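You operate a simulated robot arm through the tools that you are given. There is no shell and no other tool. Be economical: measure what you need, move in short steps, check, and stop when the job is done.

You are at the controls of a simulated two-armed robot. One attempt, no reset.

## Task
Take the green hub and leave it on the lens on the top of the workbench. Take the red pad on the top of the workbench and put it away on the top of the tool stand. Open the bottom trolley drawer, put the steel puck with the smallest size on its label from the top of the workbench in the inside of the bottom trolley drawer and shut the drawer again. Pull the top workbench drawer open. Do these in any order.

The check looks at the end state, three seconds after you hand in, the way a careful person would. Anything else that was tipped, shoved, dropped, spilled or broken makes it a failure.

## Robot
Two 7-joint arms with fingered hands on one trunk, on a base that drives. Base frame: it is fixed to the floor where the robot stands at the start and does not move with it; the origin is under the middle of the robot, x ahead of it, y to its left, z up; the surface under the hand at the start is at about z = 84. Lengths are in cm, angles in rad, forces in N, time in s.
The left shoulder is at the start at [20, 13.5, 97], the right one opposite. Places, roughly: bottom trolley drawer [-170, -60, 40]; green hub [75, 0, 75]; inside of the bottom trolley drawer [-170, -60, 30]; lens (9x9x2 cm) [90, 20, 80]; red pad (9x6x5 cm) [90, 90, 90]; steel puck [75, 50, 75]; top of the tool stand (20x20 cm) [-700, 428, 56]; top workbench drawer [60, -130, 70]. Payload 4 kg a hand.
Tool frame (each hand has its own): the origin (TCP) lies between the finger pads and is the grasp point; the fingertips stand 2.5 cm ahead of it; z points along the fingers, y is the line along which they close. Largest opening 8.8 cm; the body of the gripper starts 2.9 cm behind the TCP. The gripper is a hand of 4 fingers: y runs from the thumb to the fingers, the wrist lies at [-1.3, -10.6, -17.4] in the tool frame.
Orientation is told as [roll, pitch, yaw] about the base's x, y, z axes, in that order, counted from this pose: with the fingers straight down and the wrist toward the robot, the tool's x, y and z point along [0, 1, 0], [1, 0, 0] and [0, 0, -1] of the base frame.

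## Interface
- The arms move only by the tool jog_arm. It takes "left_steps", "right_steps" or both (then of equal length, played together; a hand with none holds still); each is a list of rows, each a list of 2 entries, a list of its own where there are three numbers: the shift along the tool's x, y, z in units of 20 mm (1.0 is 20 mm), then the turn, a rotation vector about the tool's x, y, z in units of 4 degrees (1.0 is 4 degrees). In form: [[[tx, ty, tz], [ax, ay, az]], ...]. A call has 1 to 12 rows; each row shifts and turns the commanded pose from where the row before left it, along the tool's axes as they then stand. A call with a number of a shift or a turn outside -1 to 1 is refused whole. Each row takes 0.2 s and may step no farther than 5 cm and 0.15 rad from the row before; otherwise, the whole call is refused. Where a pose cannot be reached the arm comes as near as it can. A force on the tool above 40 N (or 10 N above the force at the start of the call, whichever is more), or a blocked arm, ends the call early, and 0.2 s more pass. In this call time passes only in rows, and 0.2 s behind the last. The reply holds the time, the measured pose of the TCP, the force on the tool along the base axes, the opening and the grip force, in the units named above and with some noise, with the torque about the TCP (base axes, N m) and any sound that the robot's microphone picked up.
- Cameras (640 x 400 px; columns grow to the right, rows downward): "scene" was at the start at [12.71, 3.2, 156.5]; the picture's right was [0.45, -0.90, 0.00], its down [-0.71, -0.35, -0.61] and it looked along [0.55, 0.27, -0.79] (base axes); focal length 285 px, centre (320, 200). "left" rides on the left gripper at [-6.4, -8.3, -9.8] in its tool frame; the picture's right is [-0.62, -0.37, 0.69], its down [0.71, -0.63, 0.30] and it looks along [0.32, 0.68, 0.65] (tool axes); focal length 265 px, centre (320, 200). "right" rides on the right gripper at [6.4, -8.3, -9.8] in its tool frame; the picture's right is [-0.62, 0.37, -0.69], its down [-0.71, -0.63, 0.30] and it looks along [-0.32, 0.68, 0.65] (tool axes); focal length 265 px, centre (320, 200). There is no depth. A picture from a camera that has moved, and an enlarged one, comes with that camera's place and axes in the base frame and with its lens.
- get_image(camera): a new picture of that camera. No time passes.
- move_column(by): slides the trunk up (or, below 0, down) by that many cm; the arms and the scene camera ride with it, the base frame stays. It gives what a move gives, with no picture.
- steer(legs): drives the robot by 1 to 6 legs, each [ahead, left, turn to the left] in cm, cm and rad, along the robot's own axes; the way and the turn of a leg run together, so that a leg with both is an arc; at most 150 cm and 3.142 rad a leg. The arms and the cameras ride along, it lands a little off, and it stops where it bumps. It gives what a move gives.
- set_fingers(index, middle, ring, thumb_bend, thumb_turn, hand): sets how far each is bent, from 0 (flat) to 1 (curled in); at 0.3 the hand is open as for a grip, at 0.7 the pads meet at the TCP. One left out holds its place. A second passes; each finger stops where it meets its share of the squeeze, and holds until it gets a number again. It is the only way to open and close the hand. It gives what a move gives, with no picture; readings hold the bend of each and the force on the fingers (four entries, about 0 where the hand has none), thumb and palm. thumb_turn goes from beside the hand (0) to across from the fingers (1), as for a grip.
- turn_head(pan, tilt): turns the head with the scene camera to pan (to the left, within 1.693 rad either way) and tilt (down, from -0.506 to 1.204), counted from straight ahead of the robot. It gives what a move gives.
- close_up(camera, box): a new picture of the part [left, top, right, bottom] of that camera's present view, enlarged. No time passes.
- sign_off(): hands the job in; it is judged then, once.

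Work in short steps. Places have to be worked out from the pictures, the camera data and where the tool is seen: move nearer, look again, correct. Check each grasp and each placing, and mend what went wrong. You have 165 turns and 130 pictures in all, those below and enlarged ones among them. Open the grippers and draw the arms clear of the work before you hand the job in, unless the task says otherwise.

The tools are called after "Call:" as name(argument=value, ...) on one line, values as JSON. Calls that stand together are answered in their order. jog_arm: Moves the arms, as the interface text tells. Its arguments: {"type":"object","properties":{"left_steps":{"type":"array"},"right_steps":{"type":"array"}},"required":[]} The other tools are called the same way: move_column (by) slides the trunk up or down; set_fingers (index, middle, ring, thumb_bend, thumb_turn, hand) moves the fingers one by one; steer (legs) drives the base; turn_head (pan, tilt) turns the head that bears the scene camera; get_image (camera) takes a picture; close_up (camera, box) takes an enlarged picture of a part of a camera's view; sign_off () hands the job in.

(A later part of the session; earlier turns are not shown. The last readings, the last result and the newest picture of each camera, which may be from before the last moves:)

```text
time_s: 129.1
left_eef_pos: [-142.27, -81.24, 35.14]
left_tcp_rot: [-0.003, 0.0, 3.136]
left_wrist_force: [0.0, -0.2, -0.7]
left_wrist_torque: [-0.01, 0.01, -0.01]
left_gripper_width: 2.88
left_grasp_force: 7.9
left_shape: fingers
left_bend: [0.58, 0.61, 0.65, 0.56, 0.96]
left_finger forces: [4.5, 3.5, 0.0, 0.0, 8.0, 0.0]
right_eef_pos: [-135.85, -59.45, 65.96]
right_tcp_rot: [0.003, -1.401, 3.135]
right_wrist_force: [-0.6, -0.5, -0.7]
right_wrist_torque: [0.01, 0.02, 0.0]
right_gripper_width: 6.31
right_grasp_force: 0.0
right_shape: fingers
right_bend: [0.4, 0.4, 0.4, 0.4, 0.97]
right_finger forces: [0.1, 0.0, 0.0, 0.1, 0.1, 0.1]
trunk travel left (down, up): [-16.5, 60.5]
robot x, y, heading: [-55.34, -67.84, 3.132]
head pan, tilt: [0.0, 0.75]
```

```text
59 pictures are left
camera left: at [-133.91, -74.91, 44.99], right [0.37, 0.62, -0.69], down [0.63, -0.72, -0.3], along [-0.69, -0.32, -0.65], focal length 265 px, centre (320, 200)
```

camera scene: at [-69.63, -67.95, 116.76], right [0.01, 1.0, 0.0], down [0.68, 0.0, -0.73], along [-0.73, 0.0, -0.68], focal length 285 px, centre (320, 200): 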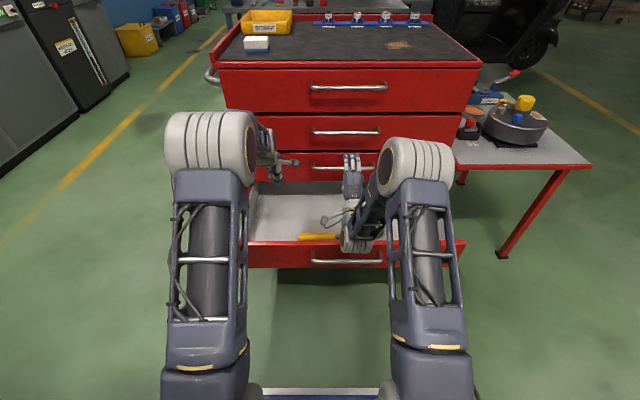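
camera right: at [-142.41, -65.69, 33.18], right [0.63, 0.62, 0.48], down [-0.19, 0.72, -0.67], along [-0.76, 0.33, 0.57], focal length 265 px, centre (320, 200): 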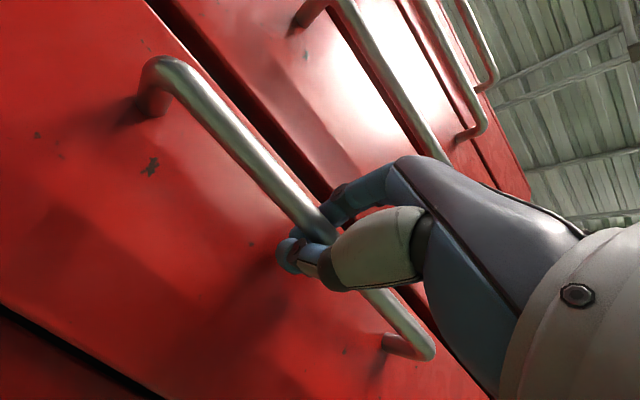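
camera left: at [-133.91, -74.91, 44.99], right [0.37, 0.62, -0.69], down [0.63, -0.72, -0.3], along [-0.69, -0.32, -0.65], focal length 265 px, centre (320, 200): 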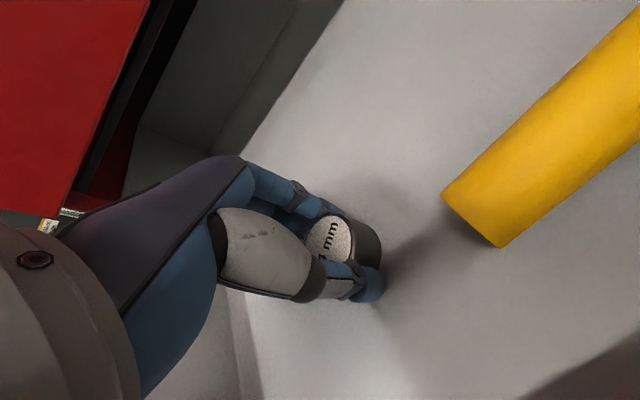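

The load reading eased: the puck is touching the floor. Open the hand and lift out.

Call:
set_fingers(hand="left", index=0.35, middle=0.35, ring=0.35, thumb_bend=0.35)

Call:
jog_arm(left_steps=[[[0, 0, -0.5], [0, 0, 0]], [[0, 0, -1], [0, 0, 0]], [[0, 0, -1], [0, 0, 0]], [[0, 0, -1], [0, 0, 0]], [[0, 0, -1], [0, 0, 0]], [[0, 0, -1], [0, 0, 0]], [[0, 0, -1], [0, 0, 0]], [[0, 0, -1], [0, 0, 0]], [[0, 0, -1], [0, 0, 0]], [[0, 0, -1], [0, 0, 0]], [[0, 0, -1], [0, 0, 0]], [[0, 0, -1], [0, 0, 0]]])

Call:
get_image(camera="left")

```text
time_s: 130.1
left_eef_pos: [-142.28, -81.3, 35.12]
left_tcp_rot: [0.001, 0.002, 3.136]
left_wrist_force: [-0.4, 0.4, 0.3]
left_wrist_torque: [-0.01, 0.0, 0.0]
left_gripper_width: 7.36
left_grasp_force: 0.0
left_shape: fingers
left_bend: [0.35, 0.35, 0.35, 0.35, 0.97]
left_finger forces: [0.0, 0.0, 0.1, 0.0, 0.0, 0.0]
right_eef_pos: [-135.84, -59.36, 65.92]
right_tcp_rot: [0.003, -1.401, 3.134]
right_wrist_force: [-0.3, -0.1, -0.8]
right_wrist_torque: [-0.03, -0.02, 0.03]
right_gripper_width: 6.31
right_grasp_force: 0.1
right_shape: fingers
right_bend: [0.4, 0.4, 0.4, 0.4, 0.97]
right_finger forces: [0.0, 0.0, 0.0, 0.1, 0.1, 0.1]
trunk travel left (down, up): [-16.5, 60.5]
robot x, y, heading: [-55.25, -67.63, 3.138]
head pan, tilt: [0.0, 0.75]
```

```text
time_s: 132.7
left_eef_pos: [-142.28, -81.37, 58.05]
left_tcp_rot: [0.001, -0.002, 3.137]
left_wrist_force: [-0.4, -0.2, 0.1]
left_wrist_torque: [0.0, 0.02, -0.02]
left_gripper_width: 7.4
left_grasp_force: 0.0
left_shape: fingers
left_bend: [0.35, 0.35, 0.35, 0.35, 0.97]
left_finger forces: [0.0, 0.0, 0.0, 0.0, 0.1, 0.1]
right_eef_pos: [-135.79, -59.36, 65.96]
right_tcp_rot: [0.004, -1.402, 3.136]
right_wrist_force: [0.6, 0.4, -0.2]
right_wrist_torque: [-0.01, -0.03, 0.03]
right_gripper_width: 6.34
right_grasp_force: 0.1
right_shape: fingers
right_bend: [0.4, 0.4, 0.4, 0.4, 0.97]
right_finger forces: [0.0, 0.0, 0.0, 0.0, 0.0, 0.0]
trunk travel left (down, up): [-16.5, 60.5]
robot x, y, heading: [-55.35, -67.57, 3.139]
head pan, tilt: [0.0, 0.75]
```

```text
58 pictures are left
camera left: at [-133.86, -74.94, 67.94], right [0.37, 0.62, -0.69], down [0.63, -0.72, -0.3], along [-0.69, -0.32, -0.65], focal length 265 px, centre (320, 200)
```

left: 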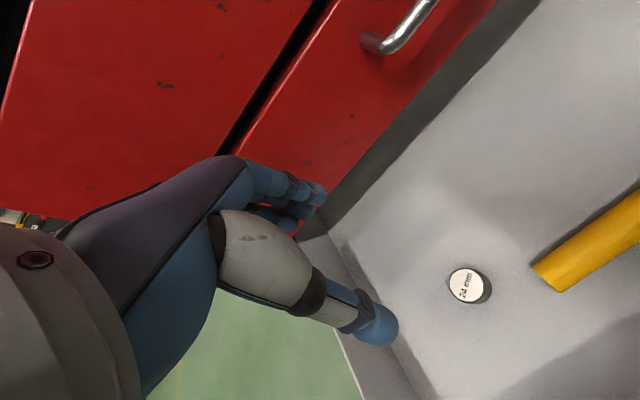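

The 24 mm puck stands in the drawer. Back up 32 cm, retract the left hand and lower the right hand in front of the handle to push.

Call:
steer(legs=[[-32, 0, 0]])

Call:
jog_arm(left_steps=[[[0, -1, 0], [0, 0, 0]], [[0, -1, 0], [0, 0, 0]], [[0, -1, 0], [0, 0, 0]], [[0, -1, 0], [0, 0, 0]], [[0, -1, 0], [0, 0, 0]], [[0, -1, 0], [0, 0, 0]], [[0, -1, 0], [0, 0, 0]], [[0, -1, 0], [0, 0, 0]], [[0, -1, 0], [0, 0, 0]], [[0, -1, 0], [0, 0, 0]], [[0, -1, 0], [0, 0, 0]], [[0, -1, 0], [0, 0, 0]]], right_steps=[[[0, -1, 0.176], [0, 0, 0]], [[0, -1, 0.176], [0, 0, 0]], [[0, -1, 0.176], [0, 0, 0]], [[0, -1, 0.176], [0, 0, 0]], [[0, -1, 0.176], [0, 0, 0]], [[0, -1, 0.176], [0, 0, 0]], [[0, -1, 0.176], [0, 0, 0]], [[0, -1, 0.176], [0, 0, 0]], [[0, -1, 0.176], [0, 0, 0]], [[0, -1, 0.176], [0, 0, 0]], [[0, -1, 0.176], [0, 0, 0]], [[0, -1, 0.176], [0, 0, 0]]])

Call:
jog_arm(right_steps=[[[0, -0.97, 0.176], [0, 0, 0]]])

Call:
get_image(camera="scene")

```text
time_s: 134.8
left_eef_pos: [-110.02, -80.93, 58.03]
left_tcp_rot: [-0.001, 0.001, 3.127]
left_wrist_force: [0.9, 0.1, 0.1]
left_wrist_torque: [-0.02, 0.03, 0.0]
left_gripper_width: 7.4
left_grasp_force: 0.0
left_shape: fingers
left_bend: [0.35, 0.35, 0.35, 0.35, 0.97]
left_finger forces: [0.1, 0.1, 0.1, 0.0, 0.0, 0.0]
right_eef_pos: [-103.55, -59.03, 65.89]
right_tcp_rot: [0.002, -1.399, 3.126]
right_wrist_force: [0.6, 0.0, -1.0]
right_wrist_torque: [0.02, -0.01, 0.0]
right_gripper_width: 6.34
right_grasp_force: 0.1
right_shape: fingers
right_bend: [0.4, 0.4, 0.4, 0.4, 0.97]
right_finger forces: [0.1, 0.1, 0.0, 0.0, 0.0, 0.0]
trunk travel left (down, up): [-16.5, 60.5]
robot x, y, heading: [-22.82, -68.62, 3.127]
head pan, tilt: [0.0, 0.75]
```

```text
time_s: 137.4
left_eef_pos: [-86.0, -81.31, 58.04]
left_tcp_rot: [0.0, 0.0, 3.128]
left_wrist_force: [-0.5, -0.5, 0.6]
left_wrist_torque: [-0.01, 0.03, 0.0]
left_gripper_width: 7.4
left_grasp_force: 0.1
left_shape: fingers
left_bend: [0.35, 0.35, 0.35, 0.35, 0.97]
left_finger forces: [0.0, 0.0, 0.0, 0.0, 0.0, 0.0]
right_eef_pos: [-103.47, -59.13, 41.39]
right_tcp_rot: [0.003, -1.403, 3.126]
right_wrist_force: [0.3, -0.1, 0.0]
right_wrist_torque: [-0.03, 0.01, 0.02]
right_gripper_width: 6.33
right_grasp_force: 0.2
right_shape: fingers
right_bend: [0.4, 0.4, 0.4, 0.4, 0.97]
right_finger forces: [0.0, 0.0, 0.1, 0.0, 0.0, 0.0]
trunk travel left (down, up): [-16.5, 60.5]
robot x, y, heading: [-23.08, -67.98, 3.128]
head pan, tilt: [0.0, 0.75]
```

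```text
time_s: 137.8
left_eef_pos: [-86.08, -81.33, 58.11]
left_tcp_rot: [0.001, -0.001, 3.128]
left_wrist_force: [0.1, -0.6, 0.2]
left_wrist_torque: [0.02, -0.03, 0.01]
left_gripper_width: 7.35
left_grasp_force: 0.1
left_shape: fingers
left_bend: [0.35, 0.35, 0.35, 0.35, 0.97]
left_finger forces: [0.0, 0.0, 0.0, 0.0, 0.0, 0.1]
right_eef_pos: [-103.45, -59.05, 39.33]
right_tcp_rot: [0.003, -1.401, 3.125]
right_wrist_force: [1.2, 0.4, 0.2]
right_wrist_torque: [0.02, 0.02, 0.01]
right_gripper_width: 6.3
right_grasp_force: 0.0
right_shape: fingers
right_bend: [0.4, 0.4, 0.4, 0.4, 0.97]
right_finger forces: [0.1, 0.0, 0.0, 0.0, 0.0, 0.0]
trunk travel left (down, up): [-16.5, 60.5]
robot x, y, heading: [-23.35, -68.03, 3.122]
head pan, tilt: [0.0, 0.75]
```

```text
57 pictures are left
camera scene: at [-37.32, -68.13, 116.77], right [0.01, 1.0, 0.0], down [0.68, -0.01, -0.73], along [-0.73, 0.01, -0.68], focal length 285 px, centre (320, 200)
```

scene: 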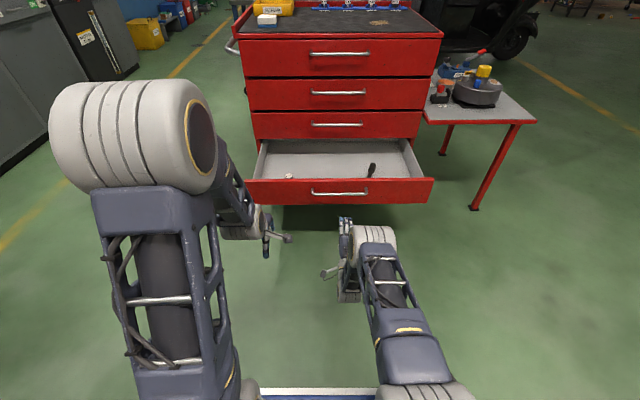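

Drive forward 40 cm to push the drawer in, then check.

Call:
steer(legs=[[40, 0, 0.01]])

Call:
get_image(camera="scene")

```text
time_s: 140.3
left_eef_pos: [-126.13, -81.28, 58.01]
left_tcp_rot: [0.002, 0.001, 3.136]
left_wrist_force: [0.2, -0.8, 0.7]
left_wrist_torque: [0.0, 0.0, 0.01]
left_gripper_width: 7.38
left_grasp_force: 0.1
left_shape: fingers
left_bend: [0.35, 0.35, 0.35, 0.35, 0.97]
left_finger forces: [0.0, 0.0, 0.1, 0.0, 0.0, 0.0]
right_eef_pos: [-143.72, -59.04, 39.34]
right_tcp_rot: [0.003, -1.4, 3.131]
right_wrist_force: [-0.3, -0.1, -0.5]
right_wrist_torque: [0.0, -0.05, 0.0]
right_gripper_width: 6.34
right_grasp_force: 0.1
right_shape: fingers
right_bend: [0.4, 0.4, 0.4, 0.4, 0.97]
right_finger forces: [0.0, 0.0, 0.0, 0.0, 0.0, 0.0]
trunk travel left (down, up): [-16.5, 60.5]
robot x, y, heading: [-63.05, -68.05, 3.129]
head pan, tilt: [0.0, 0.75]
```

```text
56 pictures are left
camera scene: at [-77.46, -67.79, 116.76], right [0.01, 1.0, 0.0], down [0.68, -0.01, -0.73], along [-0.73, 0.01, -0.68], focal length 285 px, centre (320, 200)
```

scene: 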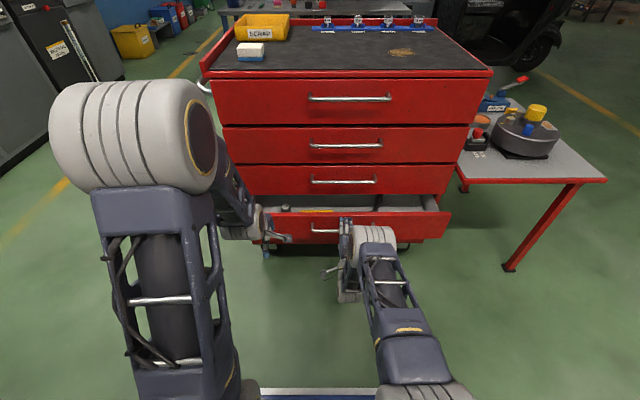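

Almost closed; push the last 10 cm with the arm under the force limit.

Call:
jog_arm(right_steps=[[[0, 0.17, 0.98], [0, 0, 0]], [[0, 0.17, 0.98], [0, 0, 0]], [[0, 0.17, 0.98], [0, 0, 0]], [[0, 0.17, 0.98], [0, 0, 0]], [[0, 0.09, 0.5], [0, 0, 0]], [[0, 0.09, 0.5], [0, 0, 0]], [[0, 0.09, 0.5], [0, 0, 0]]])

Call:
get_image(camera="scene")

Call:
close_up(camera="scene", box=[200, 150, 480, 270])

```text
time_s: 141.9
left_eef_pos: [-126.02, -81.21, 58.21]
left_tcp_rot: [0.001, -0.001, 3.135]
left_wrist_force: [-0.6, 0.0, -0.5]
left_wrist_torque: [0.03, -0.01, 0.0]
left_gripper_width: 7.38
left_grasp_force: 0.1
left_shape: fingers
left_bend: [0.35, 0.35, 0.35, 0.35, 0.97]
left_finger forces: [0.1, 0.0, 0.0, 0.1, 0.0, 0.0]
right_eef_pos: [-153.6, -59.1, 39.24]
right_tcp_rot: [0.009, -1.404, 3.127]
right_wrist_force: [21.2, 0.7, 3.2]
right_wrist_torque: [0.0, 0.95, -0.17]
right_gripper_width: 6.36
right_grasp_force: 11.0
right_shape: fingers
right_bend: [0.4, 0.35, 0.4, 0.4, 0.97]
right_finger forces: [0.1, 21.3, 0.0, 0.0, 0.1, 0.0]
trunk travel left (down, up): [-16.5, 60.5]
robot x, y, heading: [-63.3, -67.9, 3.127]
head pan, tilt: [0.0, 0.75]
stopped in row 7 (right hand): the force on the tool passed its limit at 57 N (the readings are from after the stop); the commanded pose is now the measured one
```

```text
55 pictures are left
camera scene: at [-77.38, -67.78, 116.77], right [0.01, 1.0, 0.0], down [0.68, -0.01, -0.73], along [-0.73, 0.01, -0.68], focal length 285 px, centre (320, 200)
```

scene: 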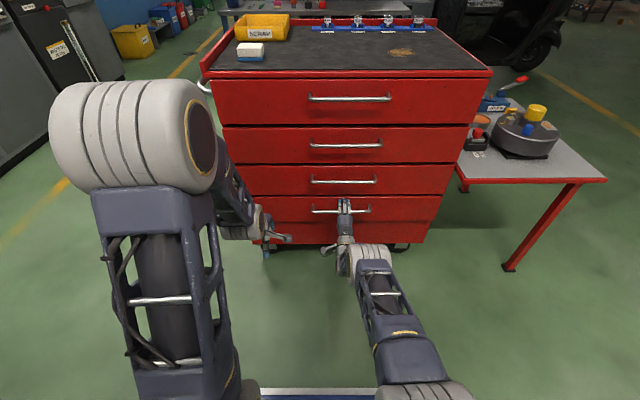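

```text
2.29 times, centred on (340, 210) of scene
camera zoom: at [-77.38, -67.78, 116.77], right [0.01, 1.0, 0.0], down [0.68, -0.01, -0.73], along [-0.73, 0.01, -0.68], focal length 652 px, centre (274, 177)
```

zoom: 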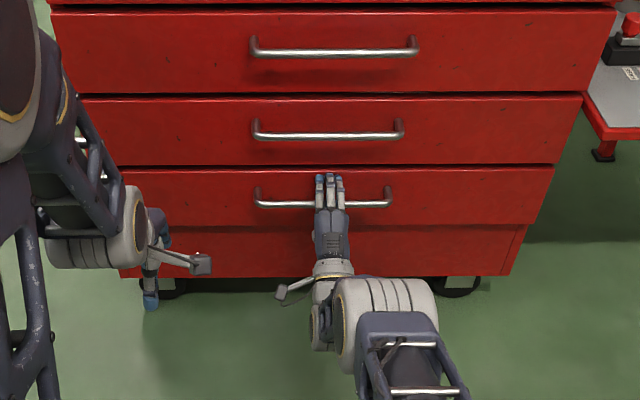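

Drawer is shut. Retract the right hand straight back 24 cm, raise the trunk, and look once more.

Call:
jog_arm(right_steps=[[[0, -0.17, -0.98], [0, 0, 0]], [[0, -0.17, -0.98], [0, 0, 0]], [[0, -0.17, -0.98], [0, 0, 0]], [[0, -0.17, -0.98], [0, 0, 0]], [[0, -0.17, -0.98], [0, 0, 0]], [[0, -0.17, -0.98], [0, 0, 0]], [[0, -0.17, -0.98], [0, 0, 0]], [[0, -0.17, -0.98], [0, 0, 0]], [[0, -0.17, -0.98], [0, 0, 0]], [[0, -0.17, -0.98], [0, 0, 0]], [[0, -0.17, -0.98], [0, 0, 0]], [[0, -0.17, -0.98], [0, 0, 0]]])

Call:
steer(legs=[[-13, 22, 0]])

Call:
get_image(camera="scene")

Call:
move_column(by=32)

Call:
steer(legs=[[0, 0, 1.57], [0, 0, 1.58]])

Call:
turn_head(pan=-0.5, tilt=0.6)

Call:
get_image(camera="scene")

```text
time_s: 144.5
left_eef_pos: [-126.02, -81.07, 57.96]
left_tcp_rot: [0.0, 0.001, 3.134]
left_wrist_force: [0.2, 0.2, 0.9]
left_wrist_torque: [-0.01, -0.03, 0.01]
left_gripper_width: 7.37
left_grasp_force: 0.1
left_shape: fingers
left_bend: [0.35, 0.35, 0.35, 0.35, 0.97]
left_finger forces: [0.1, 0.0, 0.0, 0.0, 0.0, 0.1]
right_eef_pos: [-129.61, -59.19, 39.12]
right_tcp_rot: [0.004, -1.404, 3.131]
right_wrist_force: [-0.4, 0.1, -0.2]
right_wrist_torque: [0.0, 0.0, 0.02]
right_gripper_width: 6.36
right_grasp_force: 0.2
right_shape: fingers
right_bend: [0.4, 0.4, 0.4, 0.4, 0.98]
right_finger forces: [0.1, 0.0, 0.1, 0.0, 0.0, 0.0]
trunk travel left (down, up): [-16.5, 60.5]
robot x, y, heading: [-63.2, -67.69, 3.136]
head pan, tilt: [0.0, 0.75]
```

```text
time_s: 146.3
left_eef_pos: [-113.22, -103.18, 58.04]
left_tcp_rot: [0.0, 0.0, 3.134]
left_wrist_force: [-1.0, 0.3, -0.1]
left_wrist_torque: [0.01, -0.01, -0.02]
left_gripper_width: 7.37
left_grasp_force: 0.0
left_shape: fingers
left_bend: [0.35, 0.35, 0.35, 0.35, 0.97]
left_finger forces: [0.1, 0.0, 0.1, 0.1, 0.0, 0.1]
right_eef_pos: [-116.91, -81.08, 39.03]
right_tcp_rot: [0.007, -1.403, 3.129]
right_wrist_force: [0.0, 0.5, 1.0]
right_wrist_torque: [-0.02, -0.01, 0.04]
right_gripper_width: 6.34
right_grasp_force: 0.1
right_shape: fingers
right_bend: [0.4, 0.4, 0.4, 0.4, 0.98]
right_finger forces: [0.1, 0.0, 0.1, 0.1, 0.0, 0.0]
trunk travel left (down, up): [-16.5, 60.5]
robot x, y, heading: [-50.43, -89.77, 3.134]
head pan, tilt: [0.0, 0.75]
```

```text
53 pictures are left
camera scene: at [-64.63, -89.76, 116.76], right [0.01, 1.0, 0.0], down [0.68, -0.01, -0.73], along [-0.73, 0.01, -0.68], focal length 285 px, centre (320, 200)
```

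scene: 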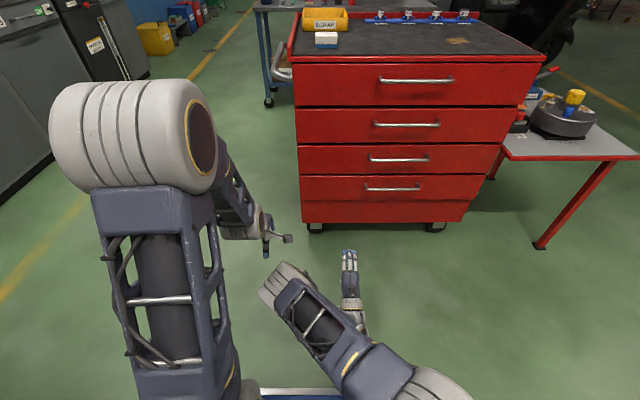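

```text
time_s: 149.5
left_eef_pos: [-113.3, -103.11, 90.0]
left_tcp_rot: [0.001, -0.001, 3.134]
left_wrist_force: [0.6, -0.5, -0.9]
left_wrist_torque: [-0.03, -0.03, -0.03]
left_gripper_width: 7.37
left_grasp_force: 0.0
left_shape: fingers
left_bend: [0.35, 0.35, 0.35, 0.35, 0.97]
left_finger forces: [0.1, 0.0, 0.0, 0.0, 0.0, 0.0]
right_eef_pos: [-116.95, -80.98, 71.01]
right_tcp_rot: [0.005, -1.402, 3.129]
right_wrist_force: [-0.2, 0.7, -0.2]
right_wrist_torque: [0.02, 0.0, 0.01]
right_gripper_width: 6.36
right_grasp_force: 0.0
right_shape: fingers
right_bend: [0.4, 0.4, 0.4, 0.4, 0.98]
right_finger forces: [0.0, 0.0, 0.0, 0.0, 0.0, 0.1]
trunk travel left (down, up): [-48.5, 28.5]
robot x, y, heading: [-50.02, -89.71, 3.131]
head pan, tilt: [0.0, 0.75]
```

```text
time_s: 157.4
left_eef_pos: [13.18, -79.79, 90.11]
left_tcp_rot: [0.0, -0.001, -0.064]
left_wrist_force: [0.2, 0.6, 0.3]
left_wrist_torque: [-0.01, -0.02, 0.01]
left_gripper_width: 7.37
left_grasp_force: 0.1
left_shape: fingers
left_bend: [0.35, 0.35, 0.35, 0.35, 0.97]
left_finger forces: [0.0, 0.0, 0.1, 0.1, 0.0, 0.0]
right_eef_pos: [15.8, -102.18, 71.07]
right_tcp_rot: [0.006, -1.402, -0.068]
right_wrist_force: [-0.2, -0.7, 0.2]
right_wrist_torque: [0.01, -0.01, 0.03]
right_gripper_width: 6.36
right_grasp_force: 0.2
right_shape: fingers
right_bend: [0.4, 0.4, 0.4, 0.4, 0.98]
right_finger forces: [0.1, 0.0, 0.1, 0.1, 0.0, 0.0]
trunk travel left (down, up): [-48.5, 28.5]
robot x, y, heading: [-50.4, -89.9, -0.061]
head pan, tilt: [0.0, 0.75]
```

```text
time_s: 158.3
left_eef_pos: [13.23, -79.82, 90.09]
left_tcp_rot: [-0.002, -0.001, -0.064]
left_wrist_force: [-1.1, 0.0, 0.7]
left_wrist_torque: [0.03, -0.01, -0.03]
left_gripper_width: 7.41
left_grasp_force: 0.1
left_shape: fingers
left_bend: [0.35, 0.35, 0.35, 0.35, 0.97]
left_finger forces: [0.0, 0.0, 0.0, 0.0, 0.1, 0.0]
right_eef_pos: [15.72, -102.17, 71.08]
right_tcp_rot: [0.006, -1.402, -0.065]
right_wrist_force: [-0.8, 0.5, 0.0]
right_wrist_torque: [-0.01, -0.02, 0.0]
right_gripper_width: 6.35
right_grasp_force: 0.2
right_shape: fingers
right_bend: [0.4, 0.4, 0.4, 0.4, 0.98]
right_finger forces: [0.1, 0.0, 0.0, 0.0, 0.0, 0.0]
trunk travel left (down, up): [-48.5, 28.5]
robot x, y, heading: [-50.27, -89.3, -0.066]
head pan, tilt: [-0.499, 0.6]
```

```text
52 pictures are left
camera scene: at [-36.85, -94.95, 150.05], right [-0.53, -0.85, 0.0], down [-0.48, 0.3, -0.82], along [0.7, -0.44, -0.57], focal length 285 px, centre (320, 200)
```

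scene: 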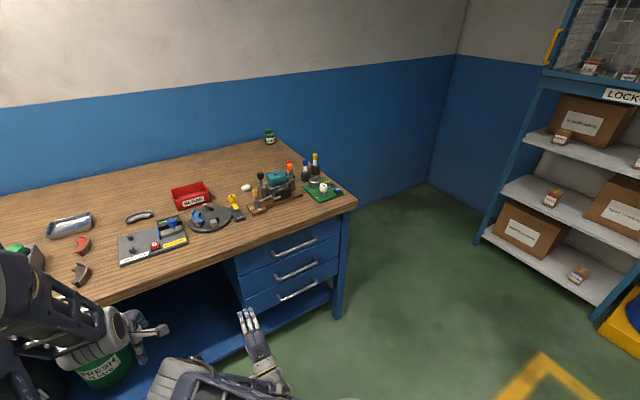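

The top drawer's handle is around (35,-128,75). Square up, shift right ~28 cm, and take a view from there.

Call:
steer(legs=[[0, 0, 0.064], [0, -30, 0]])

Call:
turn_head(pan=0.0, tilt=0.75)

Call:
get_image(camera="scene")

Call:
get_image(camera="right")

```text
time_s: 160.8
left_eef_pos: [12.43, -106.14, 90.04]
left_tcp_rot: [0.0, 0.0, -0.005]
left_wrist_force: [0.8, -0.5, -0.4]
left_wrist_torque: [-0.03, -0.01, 0.02]
left_gripper_width: 7.39
left_grasp_force: 0.1
left_shape: fingers
left_bend: [0.35, 0.35, 0.35, 0.35, 0.97]
left_finger forces: [0.0, 0.0, 0.0, 0.0, 0.1, 0.0]
right_eef_pos: [16.26, -128.35, 71.08]
right_tcp_rot: [0.007, -1.404, -0.009]
right_wrist_force: [-0.4, 0.1, 0.0]
right_wrist_torque: [-0.03, 0.01, 0.01]
right_gripper_width: 6.34
right_grasp_force: 0.0
right_shape: fingers
right_bend: [0.4, 0.4, 0.4, 0.4, 0.98]
right_finger forces: [0.0, 0.0, 0.1, 0.0, 0.1, 0.0]
trunk travel left (down, up): [-48.5, 28.5]
robot x, y, heading: [-50.59, -119.73, -0.004]
head pan, tilt: [-0.499, 0.6]
```

```text
time_s: 161.8
left_eef_pos: [12.58, -106.21, 90.11]
left_tcp_rot: [-0.001, 0.0, -0.005]
left_wrist_force: [0.4, 0.5, 0.3]
left_wrist_torque: [0.0, -0.05, 0.0]
left_gripper_width: 7.39
left_grasp_force: 0.1
left_shape: fingers
left_bend: [0.35, 0.35, 0.35, 0.35, 0.97]
left_finger forces: [0.1, 0.0, 0.1, 0.1, 0.0, 0.0]
right_eef_pos: [16.26, -128.2, 71.08]
right_tcp_rot: [0.006, -1.404, -0.009]
right_wrist_force: [0.6, 1.4, 0.2]
right_wrist_torque: [0.01, 0.0, 0.02]
right_gripper_width: 6.34
right_grasp_force: 0.1
right_shape: fingers
right_bend: [0.4, 0.4, 0.4, 0.4, 0.98]
right_finger forces: [0.0, 0.0, 0.0, 0.0, 0.0, 0.0]
trunk travel left (down, up): [-48.5, 28.5]
robot x, y, heading: [-50.41, -119.59, -0.006]
head pan, tilt: [0.0, 0.75]
```

```text
51 pictures are left
camera scene: at [-36.06, -120.0, 148.76], right [-0.01, -1.0, 0.0], down [-0.68, 0.0, -0.73], along [0.73, 0.0, -0.68], focal length 285 px, centre (320, 200)
```

scene: 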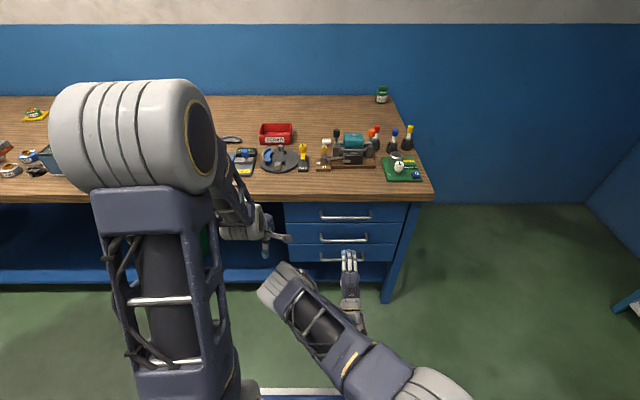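

```text
50 pictures are left
camera right: at [5.36, -121.87, 64.56], right [-0.62, -0.62, 0.48], down [0.19, -0.71, -0.67], along [0.76, -0.33, 0.56], focal length 265 px, centre (320, 200)
```

right: 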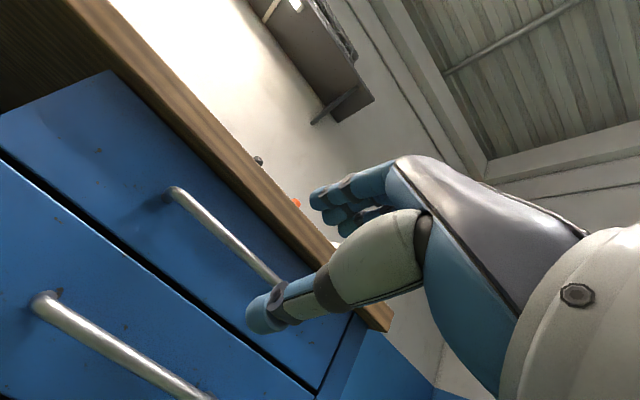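

Handle at about (36,-129.3,73.7), right in front of the hand. Advance 14 cm and rise 2 cm, then look.

Call:
jog_arm(right_steps=[[[0, 0.314, 0.977], [0, 0, 0]], [[0, 0.314, 0.977], [0, 0, 0]], [[0, 0.314, 0.977], [0, 0, 0]], [[0, 0.314, 0.977], [0, 0, 0]], [[0, 0.314, 0.977], [0, 0, 0]], [[0, 0.314, 0.977], [0, 0, 0]]])

Call:
get_image(camera="right")

Call:
close_up(camera="scene", box=[260, 170, 440, 310])

```text
time_s: 163.2
left_eef_pos: [12.45, -106.12, 90.02]
left_tcp_rot: [0.0, 0.0, -0.005]
left_wrist_force: [0.0, 0.5, 1.5]
left_wrist_torque: [0.02, -0.03, 0.0]
left_gripper_width: 7.37
left_grasp_force: 0.1
left_shape: fingers
left_bend: [0.35, 0.35, 0.35, 0.35, 0.97]
left_finger forces: [0.0, 0.1, 0.0, 0.0, 0.0, 0.0]
right_eef_pos: [28.59, -128.4, 72.81]
right_tcp_rot: [0.004, -1.401, -0.007]
right_wrist_force: [0.4, -0.3, -0.6]
right_wrist_torque: [-0.02, -0.02, 0.02]
right_gripper_width: 6.35
right_grasp_force: 0.0
right_shape: fingers
right_bend: [0.4, 0.4, 0.4, 0.4, 0.98]
right_finger forces: [0.0, 0.1, 0.0, 0.0, 0.1, 0.1]
trunk travel left (down, up): [-48.5, 28.5]
robot x, y, heading: [-50.92, -119.99, -0.003]
head pan, tilt: [0.0, 0.75]
```

```text
49 pictures are left
camera right: at [17.52, -121.98, 66.41], right [-0.62, -0.62, 0.48], down [0.19, -0.71, -0.67], along [0.76, -0.33, 0.56], focal length 265 px, centre (320, 200)
```

right: 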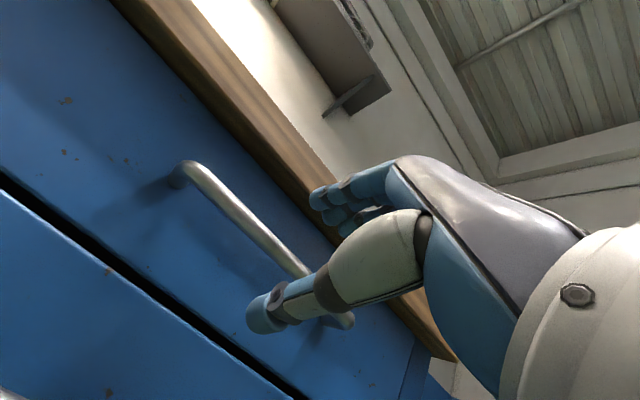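

```text
2.86 times, centred on (350, 240) of scene
camera zoom: at [-36.07, -119.99, 148.76], right [0.0, -1.0, 0.0], down [-0.68, 0.0, -0.73], along [0.73, 0.0, -0.68], focal length 814 px, centre (234, 86)
```

zoom: 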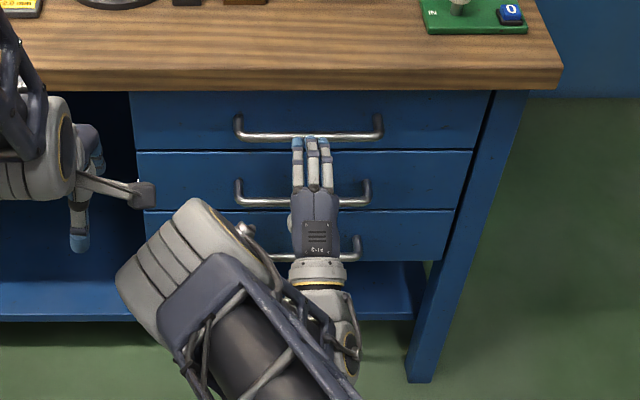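

Advance the last 6 cm to the bar, then close.

Call:
jog_arm(right_steps=[[[0, 0.33, 0.98], [0, 0, 0]], [[0, 0.33, 0.98], [0, 0, 0]], [[0, 0.33, 0.98], [0, 0, 0]]])

Call:
set_fingers(hand="right", index=0.75, middle=0.75, ring=0.75, thumb_bend=0.75)

Call:
get_image(camera="right")

```text
time_s: 163.9
left_eef_pos: [12.48, -106.16, 90.09]
left_tcp_rot: [-0.001, 0.0, -0.001]
left_wrist_force: [0.4, 0.4, 0.1]
left_wrist_torque: [0.01, -0.02, -0.01]
left_gripper_width: 7.41
left_grasp_force: 0.0
left_shape: fingers
left_bend: [0.35, 0.35, 0.35, 0.35, 0.97]
left_finger forces: [0.0, 0.1, 0.0, 0.1, 0.0, 0.0]
right_eef_pos: [34.63, -128.15, 73.83]
right_tcp_rot: [0.001, -1.403, -0.006]
right_wrist_force: [0.4, 0.1, 0.0]
right_wrist_torque: [0.02, -0.03, 0.0]
right_gripper_width: 6.36
right_grasp_force: 0.2
right_shape: fingers
right_bend: [0.4, 0.4, 0.4, 0.4, 0.98]
right_finger forces: [0.1, 0.0, 0.0, 0.0, 0.0, 0.0]
trunk travel left (down, up): [-48.5, 28.5]
robot x, y, heading: [-50.29, -119.46, -0.004]
head pan, tilt: [0.0, 0.75]
```

```text
time_s: 164.9
left_eef_pos: [12.51, -106.14, 90.12]
left_tcp_rot: [0.001, 0.0, -0.005]
left_wrist_force: [-0.6, 0.0, -0.3]
left_wrist_torque: [0.0, 0.02, 0.03]
left_gripper_width: 7.36
left_grasp_force: 0.1
left_shape: fingers
left_bend: [0.35, 0.35, 0.35, 0.35, 0.97]
left_finger forces: [0.1, 0.0, 0.0, 0.0, 0.1, 0.1]
right_eef_pos: [34.62, -128.29, 73.79]
right_tcp_rot: [0.005, -1.402, -0.006]
right_wrist_force: [-1.1, -0.8, -2.9]
right_wrist_torque: [-0.09, 0.0, 0.05]
right_gripper_width: 0.01
right_grasp_force: 4.4
right_shape: fingers
right_bend: [0.74, 0.75, 0.74, 0.71, 0.97]
right_finger forces: [0.1, 1.1, 2.6, 0.1, 5.0, 0.1]
trunk travel left (down, up): [-48.5, 28.5]
robot x, y, heading: [-50.41, -119.47, -0.001]
head pan, tilt: [0.0, 0.75]
```

```text
47 pictures are left
camera right: at [23.63, -121.93, 67.31], right [-0.62, -0.62, 0.48], down [0.19, -0.71, -0.67], along [0.76, -0.33, 0.56], focal length 265 px, centre (320, 200)
```

right: 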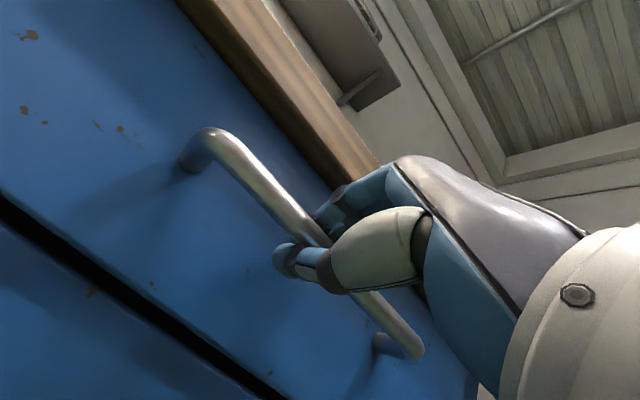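

Hooked around the bar as before. Pull by driving back 20 cm.

Call:
steer(legs=[[-20, 0, 0]])

Call:
get_image(camera="scene")

```text
time_s: 166.6
left_eef_pos: [-7.65, -105.95, 90.11]
left_tcp_rot: [0.0, 0.0, -0.002]
left_wrist_force: [-0.5, 0.2, -0.1]
left_wrist_torque: [0.02, 0.01, 0.03]
left_gripper_width: 7.37
left_grasp_force: 0.0
left_shape: fingers
left_bend: [0.35, 0.35, 0.35, 0.35, 0.97]
left_finger forces: [0.0, 0.1, 0.1, 0.0, 0.0, 0.0]
right_eef_pos: [14.66, -128.06, 73.8]
right_tcp_rot: [0.007, -1.403, -0.006]
right_wrist_force: [0.4, -5.0, -5.0]
right_wrist_torque: [-0.1, 0.03, 0.06]
right_gripper_width: 0.0
right_grasp_force: 4.5
right_shape: fingers
right_bend: [0.75, 0.75, 0.74, 0.71, 0.98]
right_finger forces: [0.1, 0.6, 2.5, 0.1, 5.9, 0.0]
trunk travel left (down, up): [-48.5, 28.5]
robot x, y, heading: [-70.17, -119.61, -0.002]
head pan, tilt: [0.0, 0.75]
```

```text
46 pictures are left
camera scene: at [-56.08, -119.9, 148.76], right [0.0, -1.0, 0.0], down [-0.68, 0.0, -0.73], along [0.73, 0.0, -0.68], focal length 285 px, centre (320, 200)
```

scene: 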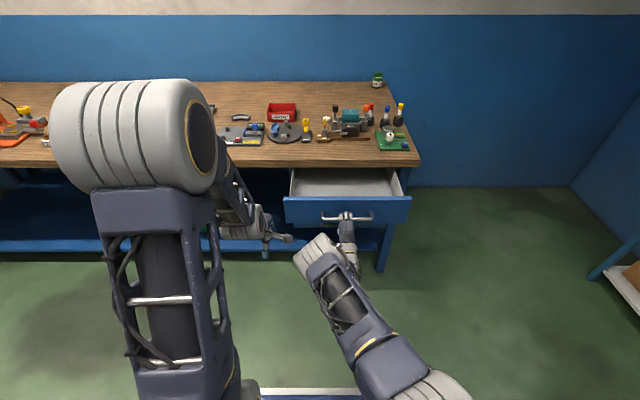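

Drawer out ~19 cm. Pull 9 cm more, release and back off.

Call:
steer(legs=[[-9, 0, 0]])

Call:
set_fingers(hand="right", index=0.4, middle=0.4, ring=0.4, thumb_bend=0.4)

Call:
jog_arm(right_steps=[[[0, -0.17, -0.98], [0, 0, 0]], [[0, -0.17, -0.98], [0, 0, 0]], [[0, -0.17, -0.98], [0, 0, 0]], [[0, -0.17, -0.98], [0, 0, 0]], [[0, -0.17, -0.98], [0, 0, 0]], [[0, -0.17, -0.98], [0, 0, 0]], [[0, -0.17, -0.98], [0, 0, 0]], [[0, -0.17, -0.98], [0, 0, 0]]])

Call:
get_image(camera="scene")

```text
time_s: 167.7
left_eef_pos: [-16.64, -105.92, 90.09]
left_tcp_rot: [0.0, 0.001, -0.002]
left_wrist_force: [-0.2, -1.2, 0.6]
left_wrist_torque: [-0.02, 0.01, -0.01]
left_gripper_width: 7.42
left_grasp_force: 0.0
left_shape: fingers
left_bend: [0.35, 0.35, 0.35, 0.35, 0.97]
left_finger forces: [0.1, 0.0, 0.0, 0.0, 0.0, 0.0]
right_eef_pos: [5.35, -127.86, 73.67]
right_tcp_rot: [0.004, -1.402, -0.005]
right_wrist_force: [0.4, -2.6, -4.6]
right_wrist_torque: [-0.06, 0.02, 0.02]
right_gripper_width: 0.01
right_grasp_force: 3.7
right_shape: fingers
right_bend: [0.75, 0.75, 0.74, 0.71, 0.98]
right_finger forces: [0.1, 0.2, 1.9, 0.0, 5.2, 0.1]
trunk travel left (down, up): [-48.5, 28.5]
robot x, y, heading: [-79.52, -119.62, -0.0]
head pan, tilt: [0.0, 0.75]
```

```text
time_s: 168.7
left_eef_pos: [-16.69, -106.02, 89.97]
left_tcp_rot: [-0.001, 0.001, -0.002]
left_wrist_force: [-0.7, 0.3, -0.4]
left_wrist_torque: [-0.03, 0.01, 0.01]
left_gripper_width: 7.4
left_grasp_force: 0.0
left_shape: fingers
left_bend: [0.35, 0.35, 0.35, 0.35, 0.97]
left_finger forces: [0.0, 0.0, 0.0, 0.0, 0.1, 0.0]
right_eef_pos: [5.5, -127.98, 73.79]
right_tcp_rot: [0.005, -1.402, -0.003]
right_wrist_force: [0.5, 1.5, -0.3]
right_wrist_torque: [0.02, 0.0, 0.04]
right_gripper_width: 6.3
right_grasp_force: 0.0
right_shape: fingers
right_bend: [0.4, 0.4, 0.4, 0.4, 0.98]
right_finger forces: [0.0, 0.0, 0.0, 0.0, 0.1, 0.0]
trunk travel left (down, up): [-48.5, 28.5]
robot x, y, heading: [-79.92, -119.84, -0.006]
head pan, tilt: [0.0, 0.75]
```

```text
time_s: 170.5
left_eef_pos: [-16.72, -105.92, 90.11]
left_tcp_rot: [0.0, 0.001, -0.002]
left_wrist_force: [0.5, -0.2, -0.1]
left_wrist_torque: [-0.03, -0.01, -0.01]
left_gripper_width: 7.38
left_grasp_force: 0.1
left_shape: fingers
left_bend: [0.35, 0.35, 0.35, 0.35, 0.97]
left_finger forces: [0.0, 0.0, 0.0, 0.0, 0.0, 0.1]
right_eef_pos: [-10.54, -127.96, 73.7]
right_tcp_rot: [0.006, -1.401, -0.009]
right_wrist_force: [0.5, -0.4, -0.2]
right_wrist_torque: [-0.01, -0.02, -0.01]
right_gripper_width: 6.3
right_grasp_force: 0.0
right_shape: fingers
right_bend: [0.4, 0.4, 0.4, 0.4, 0.98]
right_finger forces: [0.1, 0.0, 0.0, 0.0, 0.1, 0.0]
trunk travel left (down, up): [-48.5, 28.5]
robot x, y, heading: [-79.41, -119.58, -0.003]
head pan, tilt: [0.0, 0.75]
```

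```text
45 pictures are left
camera scene: at [-65.22, -119.87, 148.76], right [0.0, -1.0, 0.0], down [-0.68, 0.0, -0.73], along [0.73, 0.0, -0.68], focal length 285 px, centre (320, 200)
```

scene: 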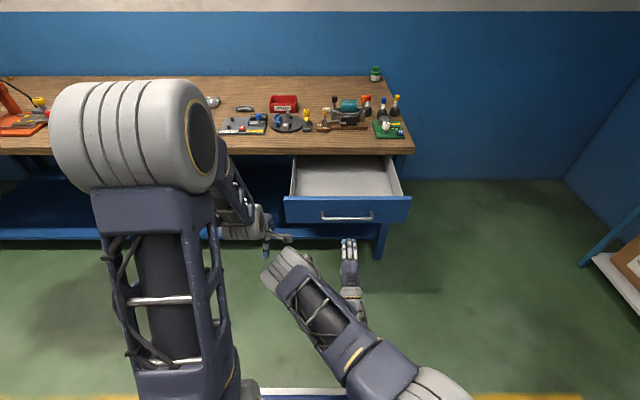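

Workbench drawer open ~28 cm. Next the red pad: turn the right hand back to pointing down and raise it, lift the trunk, then drive to the left part of the bench.

Call:
jog_arm(right_steps=[[[0, 0, 0], [1, 0, 0]], [[0, 0, 0], [1, 0, 0]], [[0, 0, 0], [1, 0, 0]], [[0, 0, 0], [1, 0, 0]], [[0, 0, 0], [1, 0, 0]], [[0, 0, 0], [1, 0, 0]], [[0, 0, 0], [1, 0, 0]], [[0, 0, 0], [1, 0, 0]], [[0, 0, 0], [1, 0, 0]], [[0, 0, 0], [1, 0, 0]], [[0, 0, 0], [1, 0, 0]], [[0, 0, 0], [1, 0, 0]]])

Call:
jog_arm(right_steps=[[[0, 0, 0], [1, 0, 0]], [[0, 0, 0], [1, 0, 0]], [[0, 0, 0], [1, 0, 0]], [[0, 0, 0], [1, 0, 0]], [[0, 0, 0], [1, 0, 0]], [[0, 0, 0], [1, 0, 0]], [[0, 0, 0], [1, 0, 0]], [[0, 0, 0], [1, 0, 0]], [[-1, 0, -1], [0, 0, 0]], [[-1, 0, -1], [0, 0, 0]], [[-1, 0, -1], [0, 0, 0]], [[-1, 0, -1], [0, 0, 0]]])

Call:
move_column(by=27)

Call:
steer(legs=[[0, 150, 0], [0, 37, 0]])

Call:
turn_head(pan=0.2, tilt=0.7)

Call:
get_image(camera="scene")

```text
time_s: 170.9
left_eef_pos: [-16.3, -105.71, 90.46]
left_tcp_rot: [-0.004, -0.012, 0.006]
left_wrist_force: [0.0, -0.2, 0.8]
left_wrist_torque: [0.0, 0.07, 0.05]
left_gripper_width: 7.38
left_grasp_force: 0.0
left_shape: fingers
left_bend: [0.35, 0.35, 0.35, 0.35, 0.97]
left_finger forces: [0.1, 0.0, 0.1, 0.1, 0.0, 0.0]
right_eef_pos: [-10.73, -128.1, 73.4]
right_tcp_rot: [-0.007, -1.31, 0.007]
right_wrist_force: [-0.4, 0.1, 0.5]
right_wrist_torque: [0.01, -0.03, 0.06]
right_gripper_width: 6.32
right_grasp_force: 0.1
right_shape: fingers
right_bend: [0.4, 0.4, 0.4, 0.4, 0.98]
right_finger forces: [0.0, 0.0, 0.0, 0.1, 0.0, 0.1]
trunk travel left (down, up): [-48.5, 28.5]
robot x, y, heading: [-79.68, -119.68, 0.003]
head pan, tilt: [0.0, 0.75]
stopped in row 2 (left hand): the force on the tool passed its limit at 50 N (the readings are from after the stop); the commanded pose is now the measured one
```

```text
time_s: 171.4
left_eef_pos: [-15.92, -105.9, 90.89]
left_tcp_rot: [-0.011, -0.025, 0.012]
left_wrist_force: [1.2, -0.7, -0.1]
left_wrist_torque: [0.03, 0.04, 0.07]
left_gripper_width: 7.39
left_grasp_force: 0.2
left_shape: fingers
left_bend: [0.35, 0.35, 0.35, 0.35, 0.97]
left_finger forces: [0.1, 0.1, 0.0, 0.1, 0.1, 0.0]
right_eef_pos: [-10.88, -128.03, 73.22]
right_tcp_rot: [-0.015, -1.226, 0.018]
right_wrist_force: [0.5, -0.4, 0.0]
right_wrist_torque: [0.01, -0.01, 0.02]
right_gripper_width: 6.32
right_grasp_force: 0.1
right_shape: fingers
right_bend: [0.4, 0.4, 0.4, 0.4, 0.98]
right_finger forces: [0.0, 0.0, 0.0, 0.0, 0.0, 0.0]
trunk travel left (down, up): [-48.5, 28.5]
robot x, y, heading: [-79.18, -119.65, -0.005]
head pan, tilt: [0.0, 0.75]
stopped in row 2 (left hand): the force on the tool passed its limit at 54 N (the readings are from after the stop); the commanded pose is now the measured one
```

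```text
time_s: 174.2
left_eef_pos: [-15.85, -105.97, 117.85]
left_tcp_rot: [-0.012, -0.027, 0.015]
left_wrist_force: [2.8, -2.6, 2.4]
left_wrist_torque: [0.1, 0.47, 0.36]
left_gripper_width: 7.36
left_grasp_force: 0.1
left_shape: fingers
left_bend: [0.35, 0.35, 0.35, 0.35, 0.97]
left_finger forces: [0.0, 0.1, 0.0, 0.0, 0.0, 0.1]
right_eef_pos: [-10.89, -127.95, 100.07]
right_tcp_rot: [-0.014, -1.226, 0.019]
right_wrist_force: [0.9, 0.1, -0.5]
right_wrist_torque: [0.0, 0.03, 0.0]
right_gripper_width: 6.3
right_grasp_force: 0.1
right_shape: fingers
right_bend: [0.4, 0.4, 0.4, 0.4, 0.98]
right_finger forces: [0.0, 0.0, 0.0, 0.0, 0.1, 0.0]
trunk travel left (down, up): [-75.5, 1.5]
robot x, y, heading: [-79.55, -120.01, -0.007]
head pan, tilt: [0.0, 0.75]
```

```text
time_s: 183.6
left_eef_pos: [-17.03, 82.69, 117.92]
left_tcp_rot: [-0.01, -0.026, 0.026]
left_wrist_force: [4.9, -5.5, 2.3]
left_wrist_torque: [0.26, 0.75, 0.73]
left_gripper_width: 7.41
left_grasp_force: 0.1
left_shape: fingers
left_bend: [0.35, 0.35, 0.35, 0.35, 0.97]
left_finger forces: [0.1, 0.0, 0.0, 0.0, 0.1, 0.0]
right_eef_pos: [-11.63, 60.66, 100.13]
right_tcp_rot: [-0.015, -1.226, 0.031]
right_wrist_force: [1.1, -0.2, 0.7]
right_wrist_torque: [-0.04, 0.02, 0.02]
right_gripper_width: 6.29
right_grasp_force: 0.0
right_shape: fingers
right_bend: [0.4, 0.4, 0.4, 0.4, 0.98]
right_finger forces: [0.0, 0.0, 0.1, 0.0, 0.1, 0.0]
trunk travel left (down, up): [-75.5, 1.5]
robot x, y, heading: [-80.4, 68.06, 0.014]
head pan, tilt: [0.0, 0.75]
```

```text
time_s: 184.3
left_eef_pos: [-16.91, 82.56, 117.8]
left_tcp_rot: [-0.011, -0.027, 0.027]
left_wrist_force: [0.8, 0.2, 0.1]
left_wrist_torque: [0.04, 0.04, -0.01]
left_gripper_width: 7.39
left_grasp_force: 0.0
left_shape: fingers
left_bend: [0.35, 0.35, 0.35, 0.35, 0.97]
left_finger forces: [0.0, 0.0, 0.0, 0.0, 0.0, 0.0]
right_eef_pos: [-11.69, 60.67, 100.13]
right_tcp_rot: [-0.016, -1.227, 0.033]
right_wrist_force: [-0.7, -0.3, -0.1]
right_wrist_torque: [0.0, -0.01, -0.01]
right_gripper_width: 6.3
right_grasp_force: 0.1
right_shape: fingers
right_bend: [0.4, 0.4, 0.4, 0.4, 0.98]
right_finger forces: [0.0, 0.0, 0.0, 0.0, 0.0, 0.0]
trunk travel left (down, up): [-75.5, 1.5]
robot x, y, heading: [-80.56, 68.01, 0.013]
head pan, tilt: [0.201, 0.7]
```

```text
44 pictures are left
camera scene: at [-66.19, 69.71, 176.19], right [0.21, -0.98, 0.0], down [-0.63, -0.14, -0.76], along [0.75, 0.16, -0.64], focal length 285 px, centre (320, 200)
```

scene: 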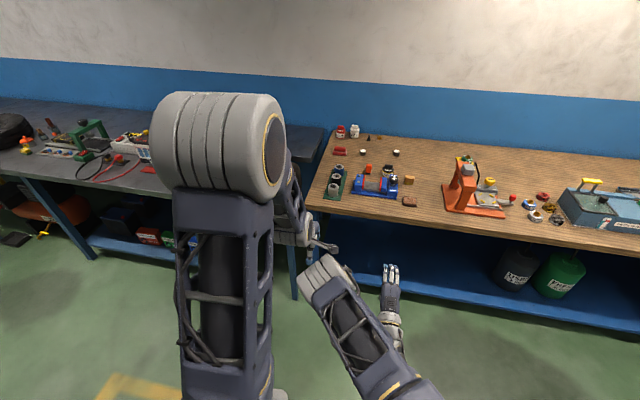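

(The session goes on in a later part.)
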